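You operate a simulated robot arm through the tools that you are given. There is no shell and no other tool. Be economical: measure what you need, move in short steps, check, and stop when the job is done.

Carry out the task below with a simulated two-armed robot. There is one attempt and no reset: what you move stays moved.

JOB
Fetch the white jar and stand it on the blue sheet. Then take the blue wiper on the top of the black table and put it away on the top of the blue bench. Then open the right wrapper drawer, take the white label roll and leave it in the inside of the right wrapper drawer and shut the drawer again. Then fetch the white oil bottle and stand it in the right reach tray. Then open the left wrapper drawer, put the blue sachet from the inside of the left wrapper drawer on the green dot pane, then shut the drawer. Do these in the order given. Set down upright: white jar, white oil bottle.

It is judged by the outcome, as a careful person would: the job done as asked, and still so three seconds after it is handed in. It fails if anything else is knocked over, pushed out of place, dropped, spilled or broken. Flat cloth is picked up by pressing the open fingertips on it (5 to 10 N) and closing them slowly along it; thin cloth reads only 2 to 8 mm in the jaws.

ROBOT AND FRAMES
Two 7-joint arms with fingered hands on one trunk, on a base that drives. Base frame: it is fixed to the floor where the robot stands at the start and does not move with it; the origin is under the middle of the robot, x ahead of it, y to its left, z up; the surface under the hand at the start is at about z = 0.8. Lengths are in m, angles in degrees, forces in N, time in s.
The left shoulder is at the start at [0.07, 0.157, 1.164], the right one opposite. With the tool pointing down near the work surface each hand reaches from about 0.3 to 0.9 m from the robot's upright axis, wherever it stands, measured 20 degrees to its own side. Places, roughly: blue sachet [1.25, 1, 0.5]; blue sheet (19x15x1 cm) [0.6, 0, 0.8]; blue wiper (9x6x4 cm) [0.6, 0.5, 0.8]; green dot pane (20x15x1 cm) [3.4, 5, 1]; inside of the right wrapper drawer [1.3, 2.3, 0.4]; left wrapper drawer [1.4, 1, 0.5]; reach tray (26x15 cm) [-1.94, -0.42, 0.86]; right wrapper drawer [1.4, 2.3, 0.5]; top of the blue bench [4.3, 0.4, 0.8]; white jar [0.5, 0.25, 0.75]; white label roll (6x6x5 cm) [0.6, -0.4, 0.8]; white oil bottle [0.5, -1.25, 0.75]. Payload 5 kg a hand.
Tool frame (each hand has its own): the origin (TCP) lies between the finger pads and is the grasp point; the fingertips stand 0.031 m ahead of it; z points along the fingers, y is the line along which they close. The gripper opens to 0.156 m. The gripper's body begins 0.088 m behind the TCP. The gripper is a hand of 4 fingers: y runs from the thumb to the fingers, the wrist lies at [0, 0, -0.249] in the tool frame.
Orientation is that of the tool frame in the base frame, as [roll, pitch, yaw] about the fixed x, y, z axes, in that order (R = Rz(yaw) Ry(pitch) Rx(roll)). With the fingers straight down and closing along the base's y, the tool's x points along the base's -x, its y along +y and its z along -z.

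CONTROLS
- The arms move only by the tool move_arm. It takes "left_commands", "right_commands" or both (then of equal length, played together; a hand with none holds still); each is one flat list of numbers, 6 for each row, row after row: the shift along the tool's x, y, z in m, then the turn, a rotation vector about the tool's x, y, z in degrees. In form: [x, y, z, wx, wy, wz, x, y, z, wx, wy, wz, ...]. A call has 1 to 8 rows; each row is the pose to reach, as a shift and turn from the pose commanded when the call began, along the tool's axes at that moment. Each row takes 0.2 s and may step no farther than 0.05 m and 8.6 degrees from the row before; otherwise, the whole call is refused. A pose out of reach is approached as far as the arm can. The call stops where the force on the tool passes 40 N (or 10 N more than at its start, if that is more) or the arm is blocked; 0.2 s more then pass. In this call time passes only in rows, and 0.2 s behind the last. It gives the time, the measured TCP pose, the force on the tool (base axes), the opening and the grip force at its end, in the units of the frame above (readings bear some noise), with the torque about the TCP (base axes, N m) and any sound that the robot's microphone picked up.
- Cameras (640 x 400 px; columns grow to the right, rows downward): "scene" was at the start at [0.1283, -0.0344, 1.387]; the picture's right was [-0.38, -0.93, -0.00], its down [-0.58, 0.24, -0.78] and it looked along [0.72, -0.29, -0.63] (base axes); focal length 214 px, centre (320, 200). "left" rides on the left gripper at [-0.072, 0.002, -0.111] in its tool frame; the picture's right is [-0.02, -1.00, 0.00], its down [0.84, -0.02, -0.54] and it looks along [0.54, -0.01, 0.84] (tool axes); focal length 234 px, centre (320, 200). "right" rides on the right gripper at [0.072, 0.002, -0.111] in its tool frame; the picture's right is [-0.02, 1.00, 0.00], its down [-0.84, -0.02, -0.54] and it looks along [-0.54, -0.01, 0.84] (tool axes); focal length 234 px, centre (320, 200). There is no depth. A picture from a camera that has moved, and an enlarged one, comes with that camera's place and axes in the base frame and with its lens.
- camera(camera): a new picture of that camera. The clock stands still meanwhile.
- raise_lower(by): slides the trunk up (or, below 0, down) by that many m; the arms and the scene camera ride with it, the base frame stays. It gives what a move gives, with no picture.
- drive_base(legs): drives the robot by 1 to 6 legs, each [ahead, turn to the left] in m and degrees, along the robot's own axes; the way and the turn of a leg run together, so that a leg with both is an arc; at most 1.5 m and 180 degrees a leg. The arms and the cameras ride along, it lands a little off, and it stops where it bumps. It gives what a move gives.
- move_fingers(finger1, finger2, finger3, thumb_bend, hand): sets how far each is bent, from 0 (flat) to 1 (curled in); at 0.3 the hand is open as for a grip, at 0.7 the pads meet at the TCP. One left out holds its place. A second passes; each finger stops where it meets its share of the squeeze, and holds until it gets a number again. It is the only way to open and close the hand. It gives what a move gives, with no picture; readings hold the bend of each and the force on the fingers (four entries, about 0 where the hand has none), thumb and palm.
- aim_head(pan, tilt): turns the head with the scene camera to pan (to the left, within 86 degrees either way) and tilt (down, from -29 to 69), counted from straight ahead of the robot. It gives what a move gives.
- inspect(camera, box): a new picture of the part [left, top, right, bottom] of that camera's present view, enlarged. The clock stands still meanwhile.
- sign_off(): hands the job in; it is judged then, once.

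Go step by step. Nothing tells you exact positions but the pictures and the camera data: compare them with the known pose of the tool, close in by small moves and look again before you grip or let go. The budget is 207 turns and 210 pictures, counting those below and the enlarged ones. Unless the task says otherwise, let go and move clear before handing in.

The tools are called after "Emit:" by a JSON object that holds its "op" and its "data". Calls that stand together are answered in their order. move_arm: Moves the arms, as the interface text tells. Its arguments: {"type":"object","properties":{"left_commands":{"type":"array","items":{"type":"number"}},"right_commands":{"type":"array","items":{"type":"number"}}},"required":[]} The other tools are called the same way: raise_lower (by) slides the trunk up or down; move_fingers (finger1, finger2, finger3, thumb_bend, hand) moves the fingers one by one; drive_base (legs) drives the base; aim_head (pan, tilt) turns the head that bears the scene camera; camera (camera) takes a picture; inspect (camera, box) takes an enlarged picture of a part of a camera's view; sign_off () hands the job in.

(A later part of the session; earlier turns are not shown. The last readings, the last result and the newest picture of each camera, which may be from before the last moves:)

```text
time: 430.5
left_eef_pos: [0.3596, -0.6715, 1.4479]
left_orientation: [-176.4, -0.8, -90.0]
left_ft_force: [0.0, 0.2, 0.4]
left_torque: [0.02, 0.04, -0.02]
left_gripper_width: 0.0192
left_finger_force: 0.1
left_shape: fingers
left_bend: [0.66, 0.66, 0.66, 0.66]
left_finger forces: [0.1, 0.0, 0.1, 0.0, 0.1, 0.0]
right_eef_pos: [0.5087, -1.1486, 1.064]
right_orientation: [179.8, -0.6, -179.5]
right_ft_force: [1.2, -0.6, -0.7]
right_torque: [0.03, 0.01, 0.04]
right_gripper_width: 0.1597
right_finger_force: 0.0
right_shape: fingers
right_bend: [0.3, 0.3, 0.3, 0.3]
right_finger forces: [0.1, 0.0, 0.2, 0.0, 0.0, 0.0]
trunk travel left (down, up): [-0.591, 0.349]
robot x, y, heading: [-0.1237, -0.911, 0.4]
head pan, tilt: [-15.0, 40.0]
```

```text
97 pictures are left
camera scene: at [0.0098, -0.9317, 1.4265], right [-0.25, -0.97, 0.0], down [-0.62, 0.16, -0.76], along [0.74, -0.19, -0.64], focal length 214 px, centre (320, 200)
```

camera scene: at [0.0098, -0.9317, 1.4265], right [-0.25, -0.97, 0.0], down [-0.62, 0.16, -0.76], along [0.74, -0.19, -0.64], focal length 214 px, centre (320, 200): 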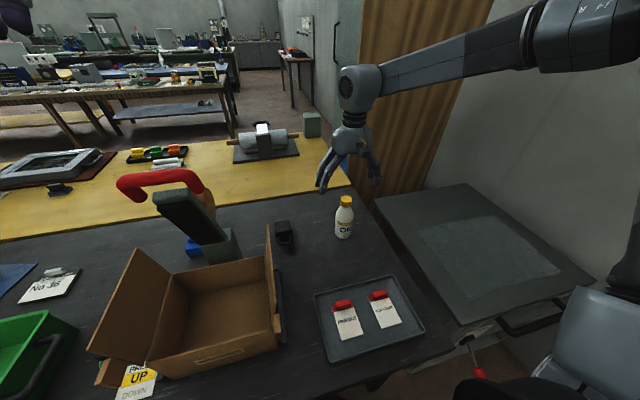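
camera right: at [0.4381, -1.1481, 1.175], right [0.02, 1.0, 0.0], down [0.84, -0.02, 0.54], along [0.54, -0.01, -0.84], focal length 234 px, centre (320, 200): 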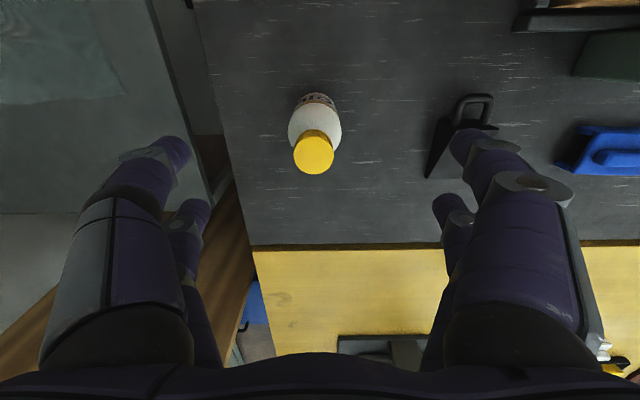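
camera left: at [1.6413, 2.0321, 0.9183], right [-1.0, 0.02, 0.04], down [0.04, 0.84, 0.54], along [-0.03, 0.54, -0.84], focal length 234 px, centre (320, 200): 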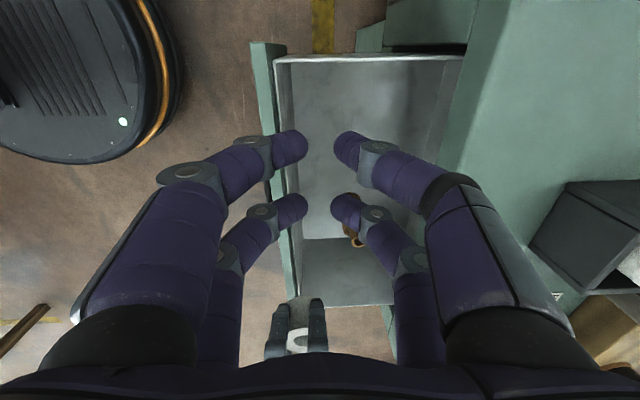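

Nearly centred. I'll descend around the bottle.

Emit:
{"op": "move_arm", "data": {"right_commands": [-0.001, -0.004, 0.04, 0, 0, 0, -0.001, -0.005, 0.08, 0, 0, 0, -0.001, -0.005, 0.115, 0, 0, 0, -0.001, -0.005, 0.135, 0, 0, 0]}}

Emit:
{"op": "camera", "data": {"camera": "right"}}

Emit:
{"op": "inspect", "data": {"camera": "scene", "box": [280, 100, 420, 260]}}

```text
time: 431.5
left_eef_pos: [0.3582, -0.6715, 1.4498]
left_orientation: [-176.4, -0.8, -90.0]
left_ft_force: [0.0, 0.0, -0.5]
left_torque: [0.02, 0.0, -0.03]
left_gripper_width: 0.0188
left_finger_force: 0.0
left_shape: fingers
left_bend: [0.66, 0.66, 0.66, 0.66]
left_finger forces: [0.0, 0.1, 0.0, 0.1, 0.0, 0.0]
right_eef_pos: [0.511, -1.1522, 0.926]
right_orientation: [179.7, -0.5, -179.6]
right_ft_force: [0.8, 0.0, -0.2]
right_torque: [-0.01, 0.03, -0.02]
right_gripper_width: 0.1598
right_finger_force: 0.1
right_shape: fingers
right_bend: [0.3, 0.3, 0.3, 0.3]
right_finger forces: [0.0, 0.0, 0.0, 0.0, 0.0, 0.0]
trunk travel left (down, up): [-0.591, 0.349]
robot x, y, heading: [-0.1244, -0.907, 0.5]
head pan, tilt: [-15.0, 40.0]
```

```text
96 pictures are left
camera right: at [0.4397, -1.1511, 1.0396], right [0.02, 1.0, 0.0], down [0.84, -0.02, 0.54], along [0.54, -0.01, -0.84], focal length 234 px, centre (320, 200)
```

right: 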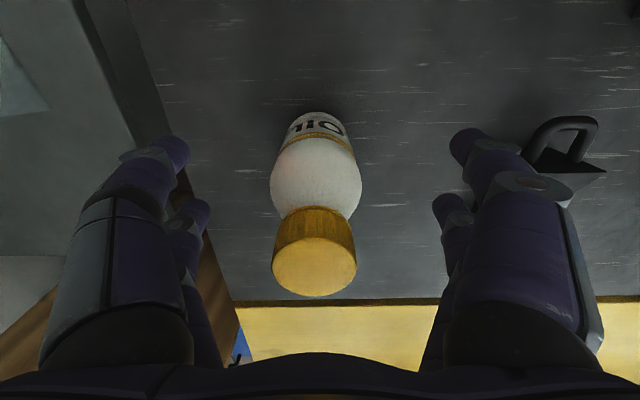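

```text
2.50 times, centred on (350, 180) of scene
camera zoom: at [0.0086, -0.9317, 1.4266], right [-0.25, -0.97, 0.0], down [-0.62, 0.16, -0.77], along [0.74, -0.19, -0.64], focal length 536 px, centre (245, 250)
```

zoom: 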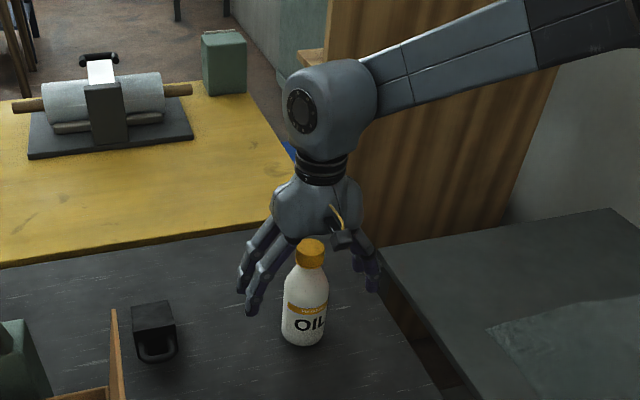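

Emit:
{"op": "move_arm", "data": {"right_commands": [0, -0.003, 0.018, 0, 0, 0]}}

Emit:
{"op": "move_fingers", "data": {"hand": "right", "finger1": 0.68, "finger2": 0.68, "finger3": 0.68, "thumb_bend": 0.68}}

Emit:
{"op": "camera", "data": {"camera": "right"}}

```text
time: 431.9
left_eef_pos: [0.3583, -0.6708, 1.449]
left_orientation: [-176.4, -0.8, -90.0]
left_ft_force: [0.0, 0.5, -0.5]
left_torque: [0.0, 0.02, 0.02]
left_gripper_width: 0.0187
left_finger_force: 0.1
left_shape: fingers
left_bend: [0.66, 0.66, 0.66, 0.66]
left_finger forces: [0.0, 0.0, 0.0, 0.0, 0.0, 0.0]
right_eef_pos: [0.5098, -1.1548, 0.9109]
right_orientation: [179.7, -0.4, -179.5]
right_ft_force: [0.6, -0.6, -0.1]
right_torque: [-0.02, 0.01, -0.02]
right_gripper_width: 0.1597
right_finger_force: 0.1
right_shape: fingers
right_bend: [0.3, 0.3, 0.3, 0.3]
right_finger forces: [0.1, 0.0, 0.0, 0.0, 0.0, 0.1]
trunk travel left (down, up): [-0.591, 0.349]
robot x, y, heading: [-0.1244, -0.9075, 0.5]
head pan, tilt: [-15.0, 40.0]
```

```text
time: 432.9
left_eef_pos: [0.3581, -0.6705, 1.45]
left_orientation: [-176.3, -0.8, -90.0]
left_ft_force: [-0.1, 0.5, 0.2]
left_torque: [-0.01, 0.0, 0.0]
left_gripper_width: 0.0187
left_finger_force: 0.0
left_shape: fingers
left_bend: [0.66, 0.66, 0.66, 0.66]
left_finger forces: [0.0, 0.0, 0.0, 0.0, 0.1, 0.0]
right_eef_pos: [0.5097, -1.1551, 0.9121]
right_orientation: [179.9, -0.4, -179.5]
right_ft_force: [-1.5, 0.9, -0.5]
right_torque: [0.08, 0.01, 0.01]
right_gripper_width: 0.0254
right_finger_force: 11.0
right_shape: fingers
right_bend: [0.64, 0.55, 0.56, 0.66]
right_finger forces: [4.0, 7.5, 6.5, 0.0, 4.2, 0.0]
trunk travel left (down, up): [-0.591, 0.349]
robot x, y, heading: [-0.1253, -0.9115, 0.5]
head pan, tilt: [-15.0, 40.0]
```

```text
94 pictures are left
camera right: at [0.4389, -1.1546, 1.0226], right [0.02, 1.0, 0.0], down [0.84, -0.02, 0.54], along [0.54, -0.01, -0.84], focal length 234 px, centre (320, 200)
```

right: 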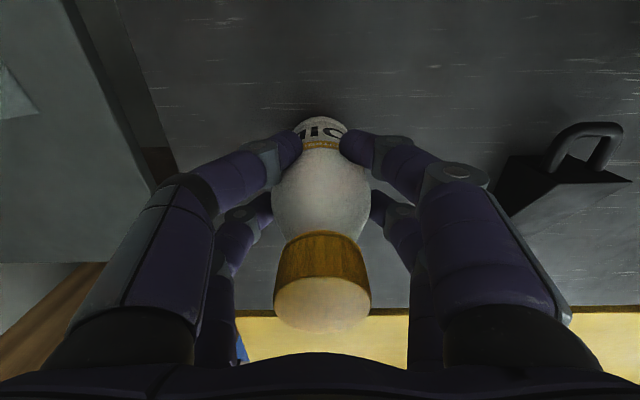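

Emit:
{"op": "move_fingers", "data": {"hand": "right", "finger1": 0.75, "finger2": 0.75, "finger3": 0.75, "thumb_bend": 0.75}}

Emit:
{"op": "move_arm", "data": {"right_commands": [0, 0, -0.03, 0, 0, 0, 0, 0, -0.07, 0, 0, 0, 0, 0, -0.115, 0, 0, 0]}}

Emit:
{"op": "camera", "data": {"camera": "right"}}

Emit:
{"op": "inspect", "data": {"camera": "scene", "box": [280, 60, 420, 260]}}

```text
time: 433.9
left_eef_pos: [0.3571, -0.6716, 1.4506]
left_orientation: [-176.3, -0.8, -90.0]
left_ft_force: [0.1, 0.2, -0.6]
left_torque: [0.04, 0.01, -0.01]
left_gripper_width: 0.0187
left_finger_force: 0.1
left_shape: fingers
left_bend: [0.66, 0.66, 0.66, 0.66]
left_finger forces: [0.0, 0.1, 0.1, 0.1, 0.0, 0.1]
right_eef_pos: [0.5099, -1.1553, 0.9104]
right_orientation: [179.8, -0.4, -179.5]
right_ft_force: [0.2, 0.0, 0.1]
right_torque: [0.0, -0.11, 0.0]
right_gripper_width: 0.0172
right_finger_force: 17.0
right_shape: fingers
right_bend: [0.64, 0.54, 0.57, 0.68]
right_finger forces: [7.9, 8.8, 7.6, 0.1, 9.5, 0.0]
trunk travel left (down, up): [-0.591, 0.349]
robot x, y, heading: [-0.1241, -0.9082, 0.4]
head pan, tilt: [-15.0, 40.0]
```

```text
time: 434.7
left_eef_pos: [0.357, -0.6716, 1.45]
left_orientation: [-176.4, -0.9, -89.9]
left_ft_force: [-0.3, -0.6, 0.0]
left_torque: [-0.03, -0.01, 0.03]
left_gripper_width: 0.0189
left_finger_force: 0.0
left_shape: fingers
left_bend: [0.66, 0.66, 0.66, 0.66]
left_finger forces: [0.1, 0.1, 0.0, 0.0, 0.0, 0.0]
right_eef_pos: [0.5124, -1.1545, 1.0269]
right_orientation: [179.8, -0.5, -179.6]
right_ft_force: [-0.5, -0.5, -3.6]
right_torque: [-0.03, 0.0, 0.0]
right_gripper_width: 0.0168
right_finger_force: 15.6
right_shape: fingers
right_bend: [0.64, 0.54, 0.57, 0.68]
right_finger forces: [7.7, 8.5, 6.7, 0.0, 9.1, 0.0]
trunk travel left (down, up): [-0.591, 0.349]
robot x, y, heading: [-0.1231, -0.9059, 0.3]
head pan, tilt: [-15.0, 40.0]
```

```text
93 pictures are left
camera right: at [0.4415, -1.1551, 1.1374], right [0.02, 1.0, 0.0], down [0.84, -0.01, 0.54], along [0.54, -0.01, -0.84], focal length 234 px, centre (320, 200)
```

right: 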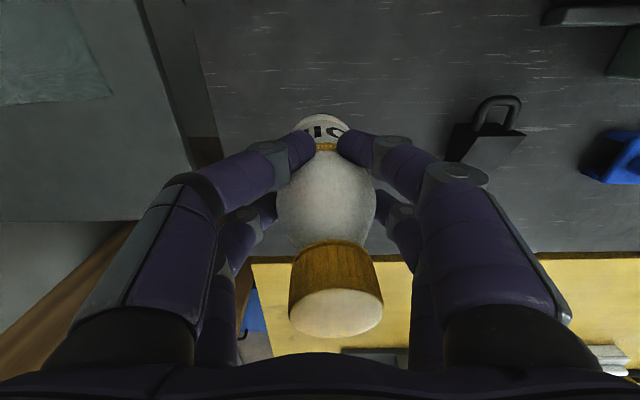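

```text
2.00 times, centred on (350, 160) of scene
camera zoom: at [0.0071, -0.9312, 1.4267], right [-0.25, -0.97, 0.0], down [-0.62, 0.16, -0.77], along [0.74, -0.19, -0.64], focal length 429 px, centre (260, 280)
```

zoom: 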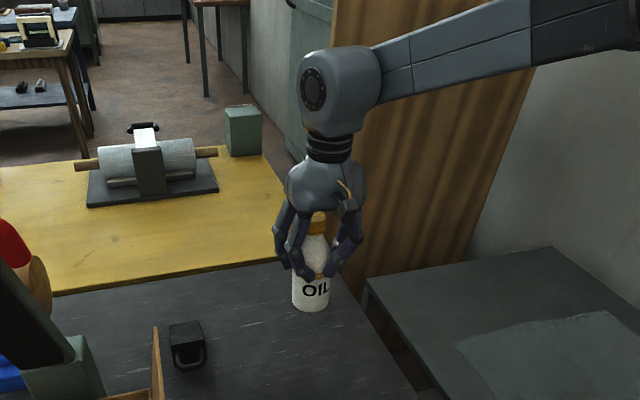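

The bottle is held upright. I'll draw it in and up before driving.

Emit:
{"op": "move_arm", "data": {"right_commands": [0.01, 0, -0.04, 0, 0, 0, 0.04, 0, -0.07, 0, 0, 0, 0.075, 0, -0.1, 0, 0, 0, 0.11, 0, -0.115, 0, 0, 0, 0.15, 0, -0.12, 0, 0, 0, 0.19, 0, -0.12, 0, 0, 0, 0.22, 0, -0.12, 0, 0, 0]}}

Emit:
{"op": "drive_base", "data": {"legs": [[-0.42, 0], [0, 100]]}}

Emit:
{"op": "aim_head", "data": {"pan": 60, "tilt": 35}}

Emit:
{"op": "camera", "data": {"camera": "scene"}}

```text
time: 436.3
left_eef_pos: [0.3568, -0.672, 1.4503]
left_orientation: [-176.2, -0.7, -90.0]
left_ft_force: [-0.2, 0.8, 0.3]
left_torque: [0.01, -0.03, -0.01]
left_gripper_width: 0.0189
left_finger_force: 0.0
left_shape: fingers
left_bend: [0.66, 0.66, 0.66, 0.66]
left_finger forces: [0.1, 0.0, 0.1, 0.0, 0.1, 0.0]
right_eef_pos: [0.2894, -1.1567, 1.1504]
right_orientation: [179.9, -0.4, -179.6]
right_ft_force: [-0.2, 0.5, -3.8]
right_torque: [-0.05, 0.0, -0.02]
right_gripper_width: 0.0155
right_finger_force: 15.7
right_shape: fingers
right_bend: [0.64, 0.54, 0.57, 0.71]
right_finger forces: [7.5, 8.7, 6.5, 0.1, 9.3, 0.0]
trunk travel left (down, up): [-0.591, 0.349]
robot x, y, heading: [-0.1242, -0.9086, 0.3]
head pan, tilt: [-15.0, 40.0]
```

```text
time: 443.0
left_eef_pos: [-0.8561, -0.4782, 1.449]
left_orientation: [-176.3, -0.9, 9.7]
left_ft_force: [0.7, -0.6, -0.9]
left_torque: [0.01, 0.01, -0.02]
left_gripper_width: 0.0185
left_finger_force: 0.0
left_shape: fingers
left_bend: [0.66, 0.66, 0.66, 0.66]
left_finger forces: [0.0, 0.1, 0.0, 0.0, 0.1, 0.0]
right_eef_pos: [-0.3674, -0.4611, 1.1486]
right_orientation: [179.8, -0.4, -79.7]
right_ft_force: [0.3, -0.4, -2.6]
right_torque: [-0.02, 0.03, -0.02]
right_gripper_width: 0.0144
right_finger_force: 14.9
right_shape: fingers
right_bend: [0.64, 0.54, 0.57, 0.71]
right_finger forces: [6.1, 8.7, 6.3, 0.0, 8.4, 0.0]
trunk travel left (down, up): [-0.591, 0.349]
robot x, y, heading: [-0.5399, -0.9135, 100.1]
head pan, tilt: [-15.0, 40.0]
```

```text
time: 444.5
left_eef_pos: [-0.857, -0.4776, 1.4498]
left_orientation: [-176.3, -0.8, 9.7]
left_ft_force: [0.7, -0.4, -0.2]
left_torque: [0.02, 0.0, 0.03]
left_gripper_width: 0.0188
left_finger_force: 0.2
left_shape: fingers
left_bend: [0.66, 0.66, 0.66, 0.66]
left_finger forces: [0.1, 0.0, 0.0, 0.0, 0.0, 0.1]
right_eef_pos: [-0.3678, -0.4628, 1.1492]
right_orientation: [179.8, -0.5, -79.9]
right_ft_force: [-0.7, 0.9, -3.4]
right_torque: [-0.02, 0.0, -0.02]
right_gripper_width: 0.0144
right_finger_force: 14.9
right_shape: fingers
right_bend: [0.64, 0.54, 0.57, 0.71]
right_finger forces: [6.2, 8.7, 6.4, 0.0, 8.4, 0.1]
trunk travel left (down, up): [-0.591, 0.349]
robot x, y, heading: [-0.5427, -0.9105, 100.0]
head pan, tilt: [60.0, 35.0]
```

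```text
91 pictures are left
camera scene: at [-0.6342, -0.8349, 1.4343], right [0.34, 0.94, 0.0], down [0.54, -0.2, -0.82], along [-0.77, 0.28, -0.57], focal length 214 px, centre (320, 200)
```

scene: 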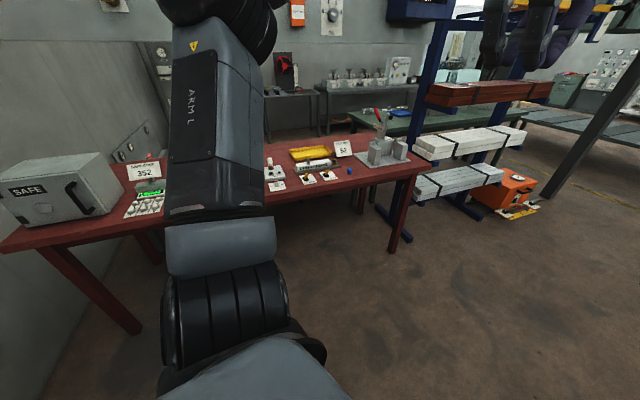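

Emit:
{"op": "drive_base", "data": {"legs": [[0, 58], [0.6, 0], [0, 22]]}}

Emit:
{"op": "aim_head", "data": {"pan": 0, "tilt": 35}}

Emit:
{"op": "camera", "data": {"camera": "scene"}}

```text
time: 450.2
left_eef_pos: [-1.6041, -0.7394, 1.4482]
left_orientation: [-176.8, -0.7, 68.3]
left_ft_force: [-0.6, -0.8, -0.4]
left_torque: [0.0, -0.04, -0.02]
left_gripper_width: 0.0185
left_finger_force: 0.0
left_shape: fingers
left_bend: [0.66, 0.66, 0.66, 0.66]
left_finger forces: [0.0, 0.0, 0.1, 0.1, 0.1, 0.1]
right_eef_pos: [-1.362, -0.3148, 1.1484]
right_orientation: [179.9, -0.6, -21.7]
right_ft_force: [0.5, -0.7, -3.9]
right_torque: [0.01, -0.05, 0.02]
right_gripper_width: 0.0105
right_finger_force: 14.9
right_shape: fingers
right_bend: [0.65, 0.54, 0.57, 0.72]
right_finger forces: [5.7, 8.0, 7.3, 0.1, 7.9, 0.1]
trunk travel left (down, up): [-0.591, 0.349]
robot x, y, heading: [-1.0726, -0.6956, 158.3]
head pan, tilt: [60.0, 35.0]
stopped in leg 2: the force on the tool passed its limit at 82 N (the readings are from after the stop); the commanded pose is now the measured one
```

```text
time: 451.5
left_eef_pos: [-1.6047, -0.7408, 1.4497]
left_orientation: [-176.7, -0.7, 68.2]
left_ft_force: [0.4, -0.4, -0.2]
left_torque: [0.0, 0.0, -0.03]
left_gripper_width: 0.0187
left_finger_force: 0.0
left_shape: fingers
left_bend: [0.66, 0.66, 0.66, 0.66]
left_finger forces: [0.0, 0.0, 0.1, 0.0, 0.0, 0.0]
right_eef_pos: [-1.3618, -0.3143, 1.1484]
right_orientation: [179.8, -0.5, -21.6]
right_ft_force: [1.0, -0.3, -3.1]
right_torque: [-0.01, -0.06, -0.01]
right_gripper_width: 0.0106
right_finger_force: 14.4
right_shape: fingers
right_bend: [0.65, 0.54, 0.57, 0.72]
right_finger forces: [5.7, 8.1, 7.2, 0.0, 7.9, 0.0]
trunk travel left (down, up): [-0.591, 0.349]
robot x, y, heading: [-1.0689, -0.7011, 158.1]
head pan, tilt: [0.0, 35.0]
```

```text
90 pictures are left
camera scene: at [-1.2007, -0.6516, 1.4343], right [0.37, 0.93, 0.0], down [0.53, -0.21, -0.82], along [-0.76, 0.3, -0.57], focal length 214 px, centre (320, 200)
```

scene: 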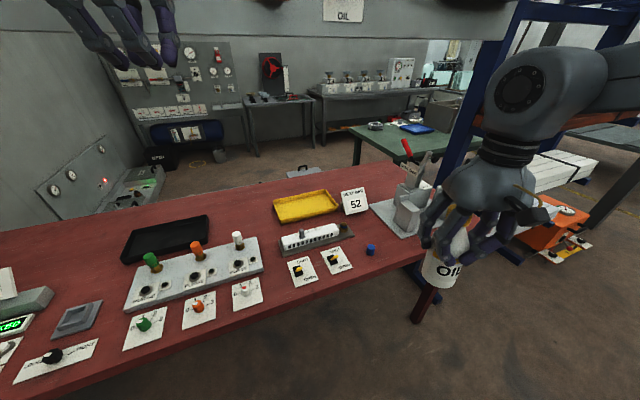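

The drive stopped on a force of 82 N. I'll look at both hands before moving anything.

Emit:
{"op": "camera", "data": {"camera": "left"}}

Emit:
{"op": "camera", "data": {"camera": "right"}}

Emit:
{"op": "aim_head", "data": {"pan": -45, "tilt": 25}}

Emit:
{"op": "camera", "data": {"camera": "scene"}}

Emit:
{"op": "aim_head", "data": {"pan": 25, "tilt": 0}}

Emit:
{"op": "camera", "data": {"camera": "scene"}}

```text
89 pictures are left
camera left: at [-1.624, -0.8115, 1.5589], right [-0.94, 0.35, 0.06], down [0.32, 0.77, 0.56], along [0.15, 0.54, -0.83], focal length 234 px, centre (320, 200)
```

left: 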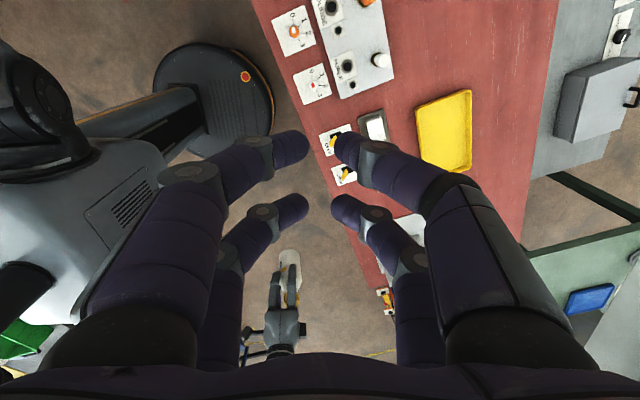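

```text
88 pictures are left
camera right: at [-1.2957, -0.3429, 1.2604], right [-0.39, -0.92, 0.0], down [-0.78, 0.33, 0.54], along [-0.5, 0.21, -0.84], focal length 234 px, centre (320, 200)
```

right: 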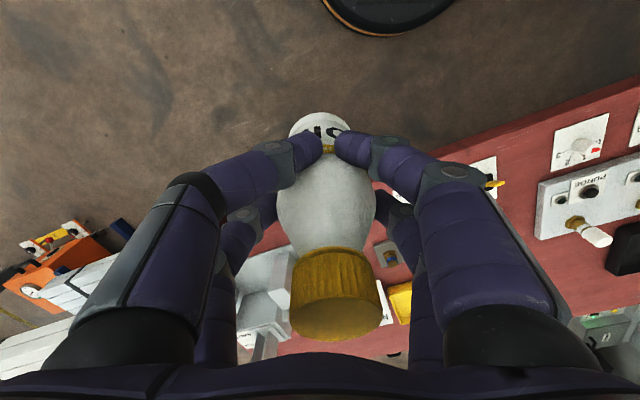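

```text
time: 452.6
left_eef_pos: [-1.603, -0.7391, 1.4499]
left_orientation: [-176.8, -0.6, 68.4]
left_ft_force: [0.5, 0.1, 0.0]
left_torque: [0.0, 0.01, -0.03]
left_gripper_width: 0.019
left_finger_force: 0.1
left_shape: fingers
left_bend: [0.66, 0.66, 0.66, 0.66]
left_finger forces: [0.0, 0.0, 0.1, 0.0, 0.1, 0.0]
right_eef_pos: [-1.3615, -0.3157, 1.1494]
right_orientation: [179.9, -0.5, -21.6]
right_ft_force: [0.3, -0.2, -4.3]
right_torque: [-0.04, -0.08, 0.0]
right_gripper_width: 0.011
right_finger_force: 14.4
right_shape: fingers
right_bend: [0.65, 0.54, 0.57, 0.72]
right_finger forces: [5.6, 8.0, 7.2, 0.0, 7.9, 0.1]
trunk travel left (down, up): [-0.591, 0.349]
robot x, y, heading: [-1.0714, -0.7036, 158.0]
head pan, tilt: [-45.0, 25.0]
```

```text
87 pictures are left
camera scene: at [-1.1555, -0.5995, 1.45], right [0.92, 0.39, 0.0], down [0.17, -0.39, -0.91], along [-0.36, 0.83, -0.42], focal length 214 px, centre (320, 200)
```

scene: 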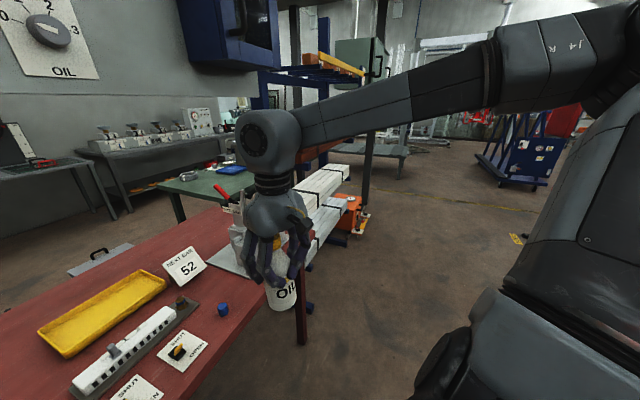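

```text
time: 454.1
left_eef_pos: [-1.604, -0.7409, 1.4496]
left_orientation: [-176.9, -0.7, 68.2]
left_ft_force: [0.6, -0.4, 0.2]
left_torque: [-0.01, 0.02, 0.01]
left_gripper_width: 0.0188
left_finger_force: 0.1
left_shape: fingers
left_bend: [0.66, 0.66, 0.66, 0.66]
left_finger forces: [0.1, 0.0, 0.1, 0.1, 0.0, 0.0]
right_eef_pos: [-1.3627, -0.3149, 1.1483]
right_orientation: [179.8, -0.6, -21.7]
right_ft_force: [0.2, -0.7, -3.3]
right_torque: [0.03, -0.07, -0.01]
right_gripper_width: 0.0105
right_finger_force: 14.3
right_shape: fingers
right_bend: [0.65, 0.54, 0.57, 0.72]
right_finger forces: [5.7, 8.0, 7.3, 0.0, 7.9, 0.0]
trunk travel left (down, up): [-0.591, 0.349]
robot x, y, heading: [-1.0702, -0.7041, 158.0]
head pan, tilt: [25.0, 0.0]
```

```text
86 pictures are left
camera scene: at [-1.209, -0.6891, 1.4904], right [-0.05, 1.0, 0.0], down [0.0, 0.0, -1.0], along [-1.0, -0.05, 0.0], focal length 214 px, centre (320, 200)
```

scene: 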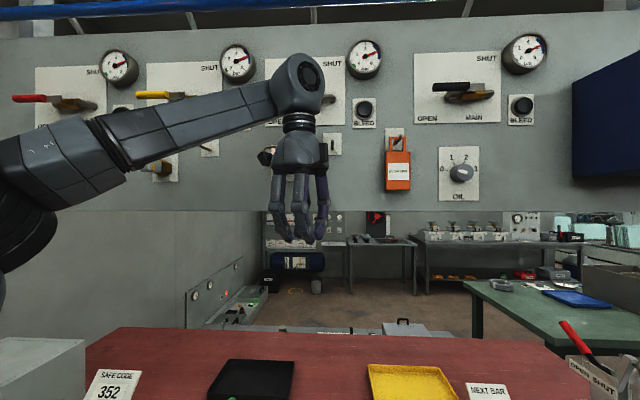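

A valve panel hangs above the red table, and my raised left hand brushed it; everything on it still looks in place. The yellow tray is the right reach tray. I'll back off and tuck the left hand lower.

Emit:
{"op": "drive_base", "data": {"legs": [[-0.15, 0]]}}

Emit:
{"op": "move_arm", "data": {"left_commands": [0, 0.04, 0.02, 0, 0, 0, 0, 0.08, 0.045, 0, 0, 0, 0, 0.12, 0.07, 0, 0, 0, 0, 0.15, 0.1, 0, 0, 0, 0, 0.15, 0.14, 0, 0, 0, 0, 0.15, 0.18, 0, 0, 0, 0, 0.15, 0.22, 0, 0, 0]}}

Emit:
{"op": "camera", "data": {"camera": "scene"}}

```text
time: 455.4
left_eef_pos: [-1.4667, -0.7958, 1.448]
left_orientation: [-176.9, -0.7, 68.4]
left_ft_force: [-1.0, 1.0, -0.1]
left_torque: [-0.06, -0.01, -0.01]
left_gripper_width: 0.0187
left_finger_force: 0.0
left_shape: fingers
left_bend: [0.66, 0.66, 0.66, 0.66]
left_finger forces: [0.1, 0.1, 0.0, 0.0, 0.1, 0.0]
right_eef_pos: [-1.2246, -0.3697, 1.1483]
right_orientation: [179.8, -0.6, -21.6]
right_ft_force: [-0.3, -0.4, -3.4]
right_torque: [-0.01, -0.07, -0.01]
right_gripper_width: 0.0101
right_finger_force: 14.4
right_shape: fingers
right_bend: [0.65, 0.54, 0.57, 0.72]
right_finger forces: [5.7, 8.1, 7.1, 0.1, 7.9, 0.0]
trunk travel left (down, up): [-0.591, 0.349]
robot x, y, heading: [-0.9336, -0.7598, 158.1]
head pan, tilt: [25.0, 0.0]
```

```text
time: 457.0
left_eef_pos: [-1.3364, -0.8471, 1.2205]
left_orientation: [-176.7, -0.7, 68.3]
left_ft_force: [-0.1, -0.4, 0.6]
left_torque: [-0.02, -0.02, 0.0]
left_gripper_width: 0.0189
left_finger_force: 0.0
left_shape: fingers
left_bend: [0.66, 0.66, 0.66, 0.66]
left_finger forces: [0.1, 0.0, 0.0, 0.1, 0.1, 0.0]
right_eef_pos: [-1.2228, -0.3715, 1.1487]
right_orientation: [179.8, -0.5, -21.7]
right_ft_force: [0.1, 0.5, -3.4]
right_torque: [0.0, -0.02, 0.01]
right_gripper_width: 0.0104
right_finger_force: 14.0
right_shape: fingers
right_bend: [0.65, 0.54, 0.57, 0.72]
right_finger forces: [5.8, 8.0, 7.2, 0.0, 7.6, 0.1]
trunk travel left (down, up): [-0.591, 0.349]
robot x, y, heading: [-0.9333, -0.759, 158.2]
head pan, tilt: [25.0, 0.0]
```

```text
85 pictures are left
camera scene: at [-1.0702, -0.7458, 1.4903], right [-0.06, 1.0, 0.0], down [0.0, 0.0, -1.0], along [-1.0, -0.06, 0.0], focal length 214 px, centre (320, 200)
```

scene: 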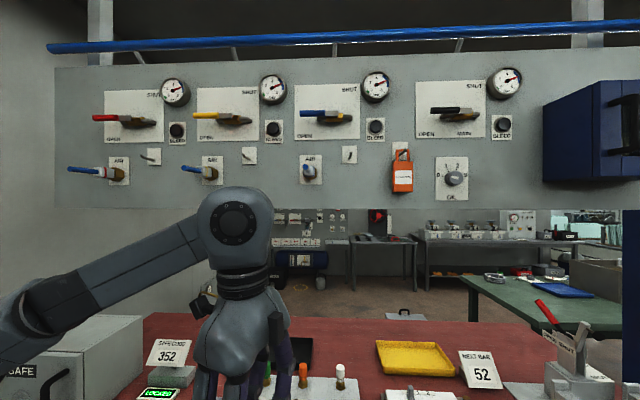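

Emit:
{"op": "inspect", "data": {"camera": "scene", "box": [50, 60, 530, 210]}}

```text
1.33 times, centred on (290, 135) of scene
camera zoom: at [-1.0702, -0.7458, 1.4903], right [-0.06, 1.0, 0.0], down [0.0, 0.0, -1.0], along [-1.0, -0.06, 0.0], focal length 286 px, centre (360, 287)
```

zoom: 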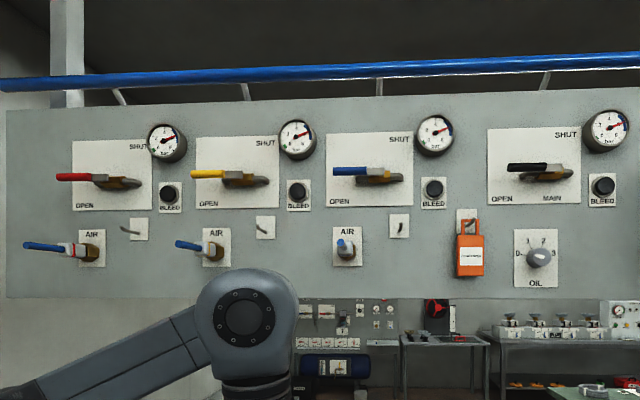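

The panel is undisturbed, as its handles all simply stick out. I'll tuck the left hand lower and further back, then look at the tray from here.

Emit:
{"op": "move_arm", "data": {"left_commands": [-0.03, 0.02, 0.03, 0, 0, 0, -0.06, 0.04, 0.06, 0, 0, 0, -0.09, 0.06, 0.09, 0, 0, 0, -0.12, 0.08, 0.12, 0, 0, 0]}}

Emit:
{"op": "drive_base", "data": {"legs": [[0, 8], [0.3, 0], [0, 14]]}}

Emit:
{"op": "aim_head", "data": {"pan": -10, "tilt": 35}}

Emit:
{"op": "camera", "data": {"camera": "scene"}}

```text
time: 458.0
left_eef_pos: [-1.3102, -0.9835, 1.0945]
left_orientation: [-176.6, -0.6, 68.2]
left_ft_force: [0.1, -0.7, 0.0]
left_torque: [0.02, 0.06, -0.01]
left_gripper_width: 0.0188
left_finger_force: 0.0
left_shape: fingers
left_bend: [0.66, 0.66, 0.66, 0.66]
left_finger forces: [0.0, 0.0, 0.0, 0.0, 0.0, 0.0]
right_eef_pos: [-1.2209, -0.3708, 1.149]
right_orientation: [179.9, -0.4, -21.7]
right_ft_force: [0.0, -0.3, -3.2]
right_torque: [0.04, 0.0, 0.0]
right_gripper_width: 0.0103
right_finger_force: 14.5
right_shape: fingers
right_bend: [0.65, 0.54, 0.57, 0.72]
right_finger forces: [5.6, 7.9, 7.3, 0.0, 7.6, 0.1]
trunk travel left (down, up): [-0.591, 0.349]
robot x, y, heading: [-0.9302, -0.7559, 158.1]
head pan, tilt: [25.0, 0.0]
```

```text
time: 461.6
left_eef_pos: [-1.4992, -1.0323, 1.0942]
left_orientation: [-176.7, -0.7, 89.8]
left_ft_force: [-0.5, -0.3, -0.1]
left_torque: [-0.01, 0.02, 0.02]
left_gripper_width: 0.0187
left_finger_force: 0.0
left_shape: fingers
left_bend: [0.66, 0.66, 0.66, 0.66]
left_finger forces: [0.0, 0.0, 0.0, 0.0, 0.0, 0.1]
right_eef_pos: [-1.639, -0.4305, 1.1489]
right_orientation: [179.8, -0.5, -0.3]
right_ft_force: [0.6, 0.1, -3.6]
right_torque: [0.0, -0.04, -0.01]
right_gripper_width: 0.0097
right_finger_force: 13.8
right_shape: fingers
right_bend: [0.65, 0.54, 0.57, 0.72]
right_finger forces: [5.5, 7.8, 7.4, 0.0, 7.2, 0.0]
trunk travel left (down, up): [-0.591, 0.349]
robot x, y, heading: [-1.2293, -0.6809, 179.8]
head pan, tilt: [25.0, 0.0]
```

```text
time: 462.6
left_eef_pos: [-1.4983, -1.0341, 1.0937]
left_orientation: [-176.8, -0.7, 89.8]
left_ft_force: [-0.2, 0.1, 1.1]
left_torque: [-0.04, 0.0, -0.02]
left_gripper_width: 0.0185
left_finger_force: 0.0
left_shape: fingers
left_bend: [0.66, 0.66, 0.66, 0.66]
left_finger forces: [0.0, 0.0, 0.0, 0.0, 0.1, 0.0]
right_eef_pos: [-1.6389, -0.4309, 1.1482]
right_orientation: [179.8, -0.5, -0.2]
right_ft_force: [-0.6, -0.1, -3.8]
right_torque: [0.0, -0.05, 0.01]
right_gripper_width: 0.0095
right_finger_force: 13.6
right_shape: fingers
right_bend: [0.65, 0.54, 0.57, 0.72]
right_finger forces: [5.4, 7.8, 7.4, 0.1, 7.2, 0.1]
trunk travel left (down, up): [-0.591, 0.349]
robot x, y, heading: [-1.2275, -0.6829, 179.8]
head pan, tilt: [-10.0, 35.0]
```

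```text
83 pictures are left
camera scene: at [-1.3655, -0.6695, 1.4343], right [0.18, 0.98, 0.0], down [0.56, -0.1, -0.82], along [-0.81, 0.15, -0.57], focal length 214 px, centre (320, 200)
```

scene: 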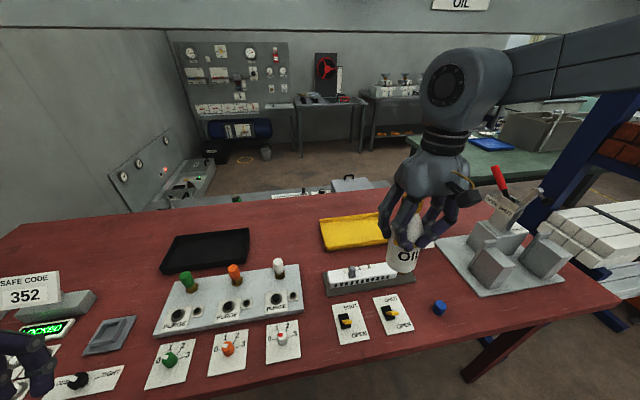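

The yellow right reach tray is centred at (-1.94, -0.425). I'll lower the right hand a bit to stay below the panel and drive forward 10 cm.

Emit:
{"op": "move_arm", "data": {"right_commands": [0, 0, 0.04, 0, 0, 0, 0, 0, 0.08, 0, 0, 0]}}

Emit:
{"op": "drive_base", "data": {"legs": [[0.1, 0]]}}

Emit:
{"op": "camera", "data": {"camera": "scene"}}

Emit:
{"op": "camera", "data": {"camera": "right"}}

```text
time: 463.2
left_eef_pos: [-1.4988, -1.033, 1.0945]
left_orientation: [-176.8, -0.7, 89.8]
left_ft_force: [0.1, 0.4, -0.1]
left_torque: [0.03, 0.02, -0.01]
left_gripper_width: 0.019
left_finger_force: 0.0
left_shape: fingers
left_bend: [0.66, 0.66, 0.66, 0.66]
left_finger forces: [0.1, 0.0, 0.0, 0.0, 0.0, 0.0]
right_eef_pos: [-1.6386, -0.4316, 1.0696]
right_orientation: [179.8, -0.5, -0.2]
right_ft_force: [0.4, -0.4, -3.9]
right_torque: [0.01, -0.06, 0.01]
right_gripper_width: 0.0093
right_finger_force: 14.0
right_shape: fingers
right_bend: [0.65, 0.54, 0.57, 0.72]
right_finger forces: [5.5, 7.7, 7.5, 0.0, 7.0, 0.0]
trunk travel left (down, up): [-0.591, 0.349]
robot x, y, heading: [-1.2271, -0.6845, 179.6]
head pan, tilt: [-10.0, 35.0]
```

```text
time: 464.3
left_eef_pos: [-1.5998, -1.0324, 1.095]
left_orientation: [-176.8, -0.7, 89.8]
left_ft_force: [-1.4, 0.6, -0.1]
left_torque: [0.01, 0.01, 0.0]
left_gripper_width: 0.0187
left_finger_force: 0.1
left_shape: fingers
left_bend: [0.66, 0.66, 0.66, 0.66]
left_finger forces: [0.1, 0.0, 0.0, 0.1, 0.1, 0.1]
right_eef_pos: [-1.7397, -0.4314, 1.0696]
right_orientation: [179.8, -0.6, -0.2]
right_ft_force: [0.4, 0.4, -3.6]
right_torque: [0.05, -0.09, 0.01]
right_gripper_width: 0.009
right_finger_force: 13.6
right_shape: fingers
right_bend: [0.65, 0.54, 0.57, 0.73]
right_finger forces: [5.5, 7.7, 7.5, 0.0, 6.9, 0.0]
trunk travel left (down, up): [-0.591, 0.349]
robot x, y, heading: [-1.3289, -0.6853, 179.6]
head pan, tilt: [-10.0, 35.0]
```

```text
82 pictures are left
camera scene: at [-1.4667, -0.6691, 1.4342], right [0.18, 0.98, 0.0], down [0.56, -0.1, -0.82], along [-0.81, 0.15, -0.57], focal length 214 px, centre (320, 200)
```

scene: 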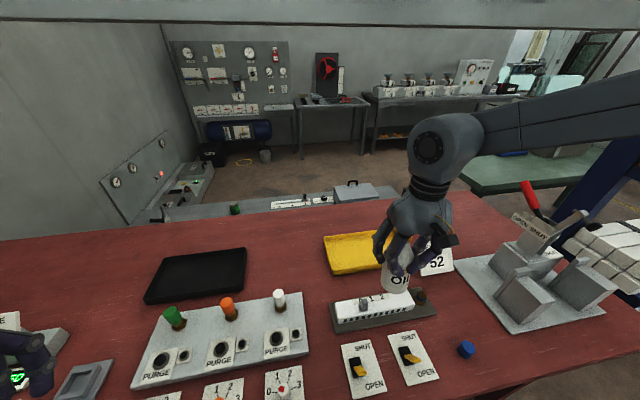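

```text
81 pictures are left
camera right: at [-1.6671, -0.4327, 1.1815], right [-0.03, -1.0, 0.0], down [-0.84, 0.03, 0.54], along [-0.54, 0.01, -0.84], focal length 234 px, centre (320, 200)
```

right: 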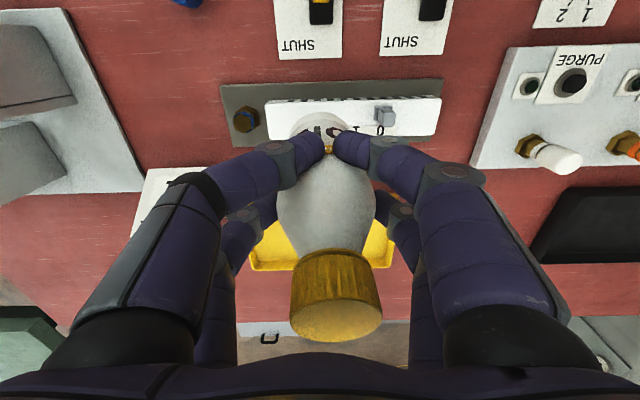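

The tray spans x -1.87 to -2.03, y -0.56 to -0.29. To keep the forearm well below the panel, I'll lower the trunk 10 cm while keeping the hands at height.

Emit:
{"op": "move_arm", "data": {"left_commands": [0, 0, -0.045, 0, 0, 0, 0, 0, -0.09, 0, 0, 0], "right_commands": [0, 0, -0.04, 0, 0, 0, 0, 0, -0.08, 0, 0, 0]}}

Emit:
{"op": "raise_lower", "data": {"by": -0.1}}

Emit:
{"op": "move_arm", "data": {"right_commands": [-0.04, -0.001, 0, 0, 0, 0, -0.08, -0.002, 0, 0, 0, 0, -0.12, -0.003, 0, 0, 0, 0]}}

Emit:
{"op": "camera", "data": {"camera": "scene"}}

```text
time: 464.9
left_eef_pos: [-1.5946, -1.0329, 1.1846]
left_orientation: [-176.8, -0.7, 89.8]
left_ft_force: [-0.2, 0.7, -0.6]
left_torque: [-0.01, -0.04, -0.01]
left_gripper_width: 0.0187
left_finger_force: 0.0
left_shape: fingers
left_bend: [0.66, 0.66, 0.66, 0.66]
left_finger forces: [0.1, 0.0, 0.0, 0.1, 0.0, 0.0]
right_eef_pos: [-1.7379, -0.4286, 1.1519]
right_orientation: [179.7, -0.6, -0.2]
right_ft_force: [0.6, 0.5, -2.9]
right_torque: [0.03, -0.04, 0.01]
right_gripper_width: 0.0088
right_finger_force: 13.2
right_shape: fingers
right_bend: [0.65, 0.54, 0.57, 0.73]
right_finger forces: [5.5, 7.5, 7.5, 0.0, 6.6, 0.0]
trunk travel left (down, up): [-0.591, 0.349]
robot x, y, heading: [-1.3317, -0.6844, 179.7]
head pan, tilt: [-10.0, 35.0]
```

```text
time: 466.2
left_eef_pos: [-1.5938, -1.0338, 1.0845]
left_orientation: [-176.8, -0.7, 89.7]
left_ft_force: [-0.1, 0.8, 0.4]
left_torque: [-0.02, 0.04, 0.02]
left_gripper_width: 0.0187
left_finger_force: 0.1
left_shape: fingers
left_bend: [0.66, 0.66, 0.66, 0.66]
left_finger forces: [0.1, 0.0, 0.0, 0.0, 0.0, 0.0]
right_eef_pos: [-1.7369, -0.43, 1.051]
right_orientation: [179.8, -0.6, -0.2]
right_ft_force: [-0.1, 0.1, -3.3]
right_torque: [0.0, -0.04, 0.0]
right_gripper_width: 0.0085
right_finger_force: 13.9
right_shape: fingers
right_bend: [0.65, 0.54, 0.57, 0.73]
right_finger forces: [5.5, 7.6, 7.5, 0.0, 6.7, 0.1]
trunk travel left (down, up): [-0.491, 0.449]
robot x, y, heading: [-1.3284, -0.684, 179.7]
head pan, tilt: [-10.0, 35.0]
```

```text
time: 467.1
left_eef_pos: [-1.5962, -1.0341, 1.0829]
left_orientation: [-176.9, -0.7, 89.8]
left_ft_force: [-0.8, 0.2, -0.1]
left_torque: [-0.01, -0.05, -0.01]
left_gripper_width: 0.0187
left_finger_force: 0.1
left_shape: fingers
left_bend: [0.66, 0.66, 0.66, 0.66]
left_finger forces: [0.1, 0.1, 0.1, 0.1, 0.1, 0.1]
right_eef_pos: [-1.8608, -0.4227, 1.0483]
right_orientation: [179.8, -0.6, -0.2]
right_ft_force: [-0.1, 0.4, -3.8]
right_torque: [0.04, -0.07, -0.02]
right_gripper_width: 0.0087
right_finger_force: 13.8
right_shape: fingers
right_bend: [0.66, 0.54, 0.57, 0.73]
right_finger forces: [5.6, 7.5, 7.5, 0.1, 6.5, 0.1]
trunk travel left (down, up): [-0.491, 0.449]
robot x, y, heading: [-1.3297, -0.6814, 179.6]
head pan, tilt: [-10.0, 35.0]
```

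```text
80 pictures are left
camera scene: at [-1.4685, -0.6691, 1.334], right [0.18, 0.98, 0.0], down [0.57, -0.1, -0.82], along [-0.8, 0.15, -0.58], focal length 214 px, centre (320, 200)
```

scene: 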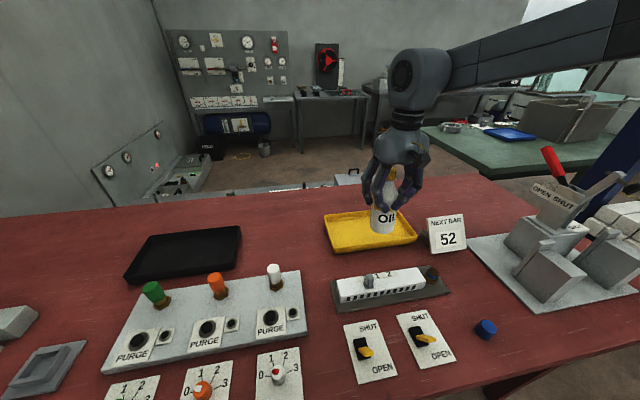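

Emit:
{"op": "move_arm", "data": {"right_commands": [-0.03, 0, 0.01, 0, 0, 0, -0.06, 0, 0.02, 0, 0, 0, -0.08, 0, 0.03, 0, 0, 0]}}

Emit:
{"op": "camera", "data": {"camera": "right"}}

Emit:
{"op": "inspect", "data": {"camera": "scene", "box": [290, 120, 490, 280]}}

```text
time: 467.9
left_eef_pos: [-1.5949, -1.0345, 1.0829]
left_orientation: [-176.9, -0.8, 89.7]
left_ft_force: [0.2, -0.1, -0.3]
left_torque: [0.0, -0.02, -0.02]
left_gripper_width: 0.0187
left_finger_force: 0.1
left_shape: fingers
left_bend: [0.66, 0.66, 0.66, 0.66]
left_finger forces: [0.0, 0.0, 0.0, 0.1, 0.0, 0.1]
right_eef_pos: [-1.9374, -0.4237, 1.0174]
right_orientation: [179.7, -0.6, -0.1]
right_ft_force: [-0.8, 1.1, -3.5]
right_torque: [0.02, -0.04, 0.01]
right_gripper_width: 0.0079
right_finger_force: 13.8
right_shape: fingers
right_bend: [0.66, 0.54, 0.57, 0.73]
right_finger forces: [5.6, 7.6, 7.6, 0.0, 6.4, 0.0]
trunk travel left (down, up): [-0.491, 0.449]
robot x, y, heading: [-1.3265, -0.6795, 179.6]
head pan, tilt: [-10.0, 35.0]
```

```text
79 pictures are left
camera right: at [-1.8663, -0.4262, 1.1298], right [-0.03, -1.0, 0.0], down [-0.84, 0.03, 0.54], along [-0.54, 0.01, -0.84], focal length 234 px, centre (320, 200)
```

right: 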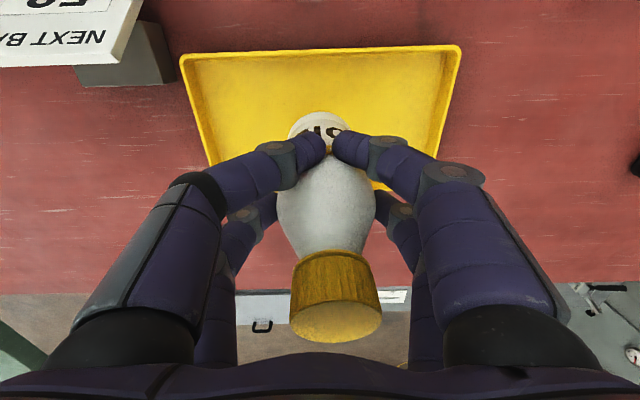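

```text
2.50 times, centred on (390, 200) of scene
camera zoom: at [-1.4669, -0.669, 1.3342], right [0.18, 0.98, 0.0], down [0.57, -0.1, -0.82], along [-0.81, 0.15, -0.57], focal length 536 px, centre (145, 200)
```

zoom: 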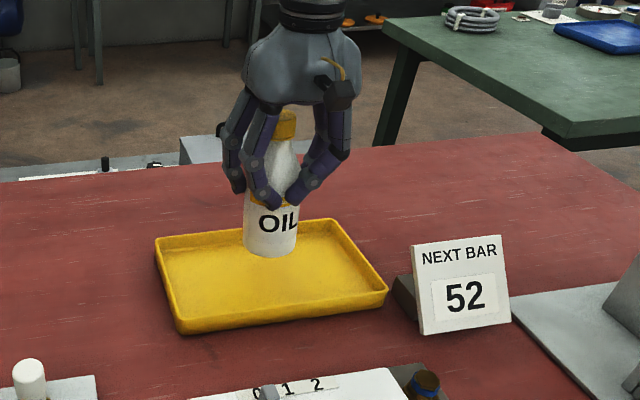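

The bottle is centred over the tray. I'll lower it.

Emit:
{"op": "move_arm", "data": {"right_commands": [-0.004, 0, 0.02, 0, 0, 0, -0.006, 0, 0.035, 0, 0, 0]}}

Emit:
{"op": "inspect", "data": {"camera": "scene", "box": [290, 120, 490, 280]}}

```text
time: 468.4
left_eef_pos: [-1.5951, -1.0343, 1.0834]
left_orientation: [-176.7, -0.7, 89.7]
left_ft_force: [-0.1, -0.1, -0.2]
left_torque: [-0.02, -0.01, 0.0]
left_gripper_width: 0.0185
left_finger_force: 0.0
left_shape: fingers
left_bend: [0.66, 0.66, 0.66, 0.66]
left_finger forces: [0.1, 0.1, 0.0, 0.0, 0.0, 0.0]
right_eef_pos: [-1.943, -0.4238, 0.9835]
right_orientation: [179.8, -0.5, -0.2]
right_ft_force: [0.2, 0.8, -3.3]
right_torque: [0.01, -0.01, 0.05]
right_gripper_width: 0.0078
right_finger_force: 14.0
right_shape: fingers
right_bend: [0.66, 0.54, 0.57, 0.73]
right_finger forces: [5.8, 7.6, 7.7, 0.1, 6.4, 0.1]
trunk travel left (down, up): [-0.491, 0.449]
robot x, y, heading: [-1.3272, -0.6826, 179.8]
head pan, tilt: [-10.0, 35.0]
```

```text
2.50 times, centred on (390, 200) of scene
camera zoom: at [-1.4665, -0.669, 1.3342], right [0.18, 0.98, 0.0], down [0.56, -0.1, -0.82], along [-0.81, 0.15, -0.57], focal length 536 px, centre (145, 200)
```

zoom: 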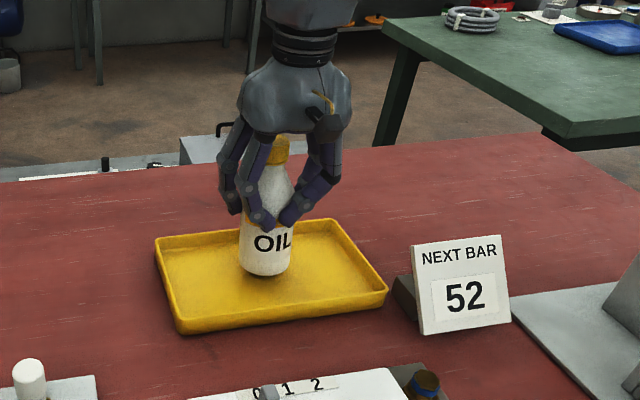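

Emit:
{"op": "move_arm", "data": {"right_commands": [0, 0, 0.004, -2.5, 0, 0, 0, 0, 0.008, -2.5, 0, 0, 0, 0, 0.012, -2.5, 0, 0]}}

Emit:
{"op": "camera", "data": {"camera": "right"}}

```text
time: 469.2
left_eef_pos: [-1.5939, -1.0338, 1.0837]
left_orientation: [-176.8, -0.7, 89.8]
left_ft_force: [-0.6, -0.5, 0.5]
left_torque: [0.02, 0.04, 0.03]
left_gripper_width: 0.0187
left_finger_force: 0.0
left_shape: fingers
left_bend: [0.66, 0.66, 0.66, 0.66]
left_finger forces: [0.0, 0.0, 0.0, 0.0, 0.0, 0.1]
right_eef_pos: [-1.9431, -0.4247, 0.9714]
right_orientation: [177.3, -0.5, -0.1]
right_ft_force: [-0.1, -0.5, -3.3]
right_torque: [0.01, -0.05, 0.0]
right_gripper_width: 0.0077
right_finger_force: 13.3
right_shape: fingers
right_bend: [0.66, 0.54, 0.57, 0.73]
right_finger forces: [5.7, 7.4, 7.8, 0.0, 6.3, 0.0]
trunk travel left (down, up): [-0.491, 0.449]
robot x, y, heading: [-1.3287, -0.6851, 179.8]
head pan, tilt: [-10.0, 35.0]
```

```text
76 pictures are left
camera right: at [-1.8716, -0.4218, 1.0831], right [-0.03, -1.0, 0.05], down [-0.84, 0.05, 0.54], along [-0.54, -0.03, -0.84], focal length 234 px, centre (320, 200)
```

right: 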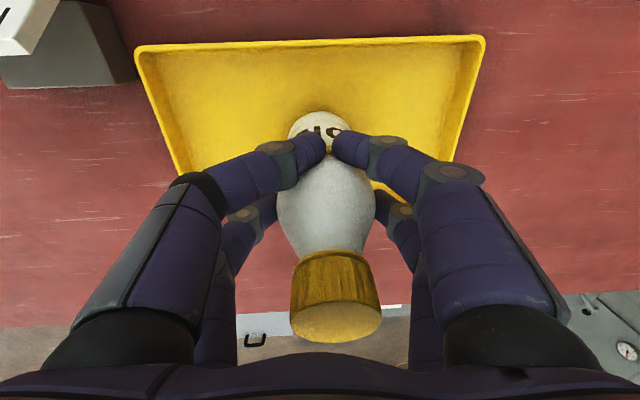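

Emit:
{"op": "move_arm", "data": {"right_commands": [0, 0, 0.003, 0, 0, 0, 0, 0, 0.006, 0, 0, 0, 0, 0, 0.009, 0, 0, 0]}}

```text
time: 470.1
left_eef_pos: [-1.5922, -1.0342, 1.0848]
left_orientation: [-176.6, -0.8, 89.8]
left_ft_force: [0.6, 0.1, -0.6]
left_torque: [-0.02, -0.01, 0.02]
left_gripper_width: 0.0187
left_finger_force: 0.1
left_shape: fingers
left_bend: [0.66, 0.66, 0.66, 0.66]
left_finger forces: [0.1, 0.1, 0.0, 0.0, 0.1, 0.0]
right_eef_pos: [-1.941, -0.4276, 0.9664]
right_orientation: [177.3, -0.2, -0.3]
right_ft_force: [7.3, 0.3, 20.3]
right_torque: [-0.03, -0.04, -0.02]
right_gripper_width: 0.0069
right_finger_force: 18.6
right_shape: fingers
right_bend: [0.66, 0.54, 0.56, 0.73]
right_finger forces: [8.9, 8.6, 9.3, 0.1, 10.2, 0.0]
trunk travel left (down, up): [-0.491, 0.449]
robot x, y, heading: [-1.3273, -0.6834, 179.6]
head pan, tilt: [-10.0, 35.0]
```

Contact with about 20 N. I'll ease up 3 mm and then open the hand.

Emit:
{"op": "move_arm", "data": {"right_commands": [0, 0, -0.004, 0, 0, 0]}}

Emit:
{"op": "inspect", "data": {"camera": "scene", "box": [290, 120, 490, 280]}}

```text
time: 470.4
left_eef_pos: [-1.5935, -1.0344, 1.084]
left_orientation: [-176.8, -0.6, 89.8]
left_ft_force: [0.0, 0.3, -0.6]
left_torque: [0.02, 0.02, 0.02]
left_gripper_width: 0.0186
left_finger_force: 0.0
left_shape: fingers
left_bend: [0.66, 0.66, 0.66, 0.66]
left_finger forces: [0.0, 0.0, 0.1, 0.1, 0.1, 0.0]
right_eef_pos: [-1.9433, -0.4272, 0.9661]
right_orientation: [177.2, -0.5, -0.2]
right_ft_force: [4.7, -0.5, 11.1]
right_torque: [-0.09, 0.01, 0.01]
right_gripper_width: 0.0069
right_finger_force: 16.8
right_shape: fingers
right_bend: [0.66, 0.54, 0.56, 0.73]
right_finger forces: [7.7, 8.6, 8.7, 0.0, 8.1, 0.1]
trunk travel left (down, up): [-0.491, 0.449]
robot x, y, heading: [-1.3287, -0.682, 179.6]
head pan, tilt: [-10.0, 35.0]
```

```text
2.50 times, centred on (390, 200) of scene
camera zoom: at [-1.4644, -0.6698, 1.3344], right [0.18, 0.98, 0.0], down [0.56, -0.1, -0.82], along [-0.81, 0.15, -0.57], focal length 536 px, centre (145, 200)
```

zoom: 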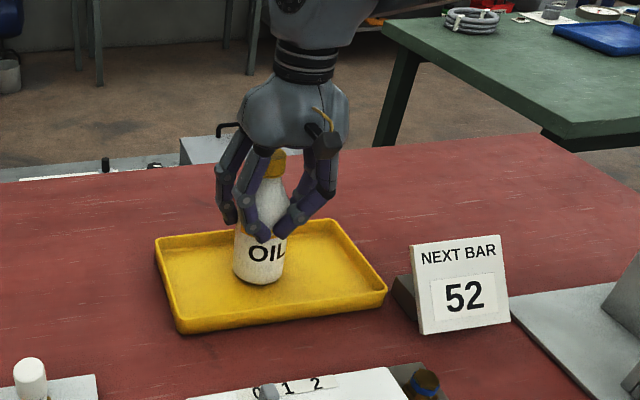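

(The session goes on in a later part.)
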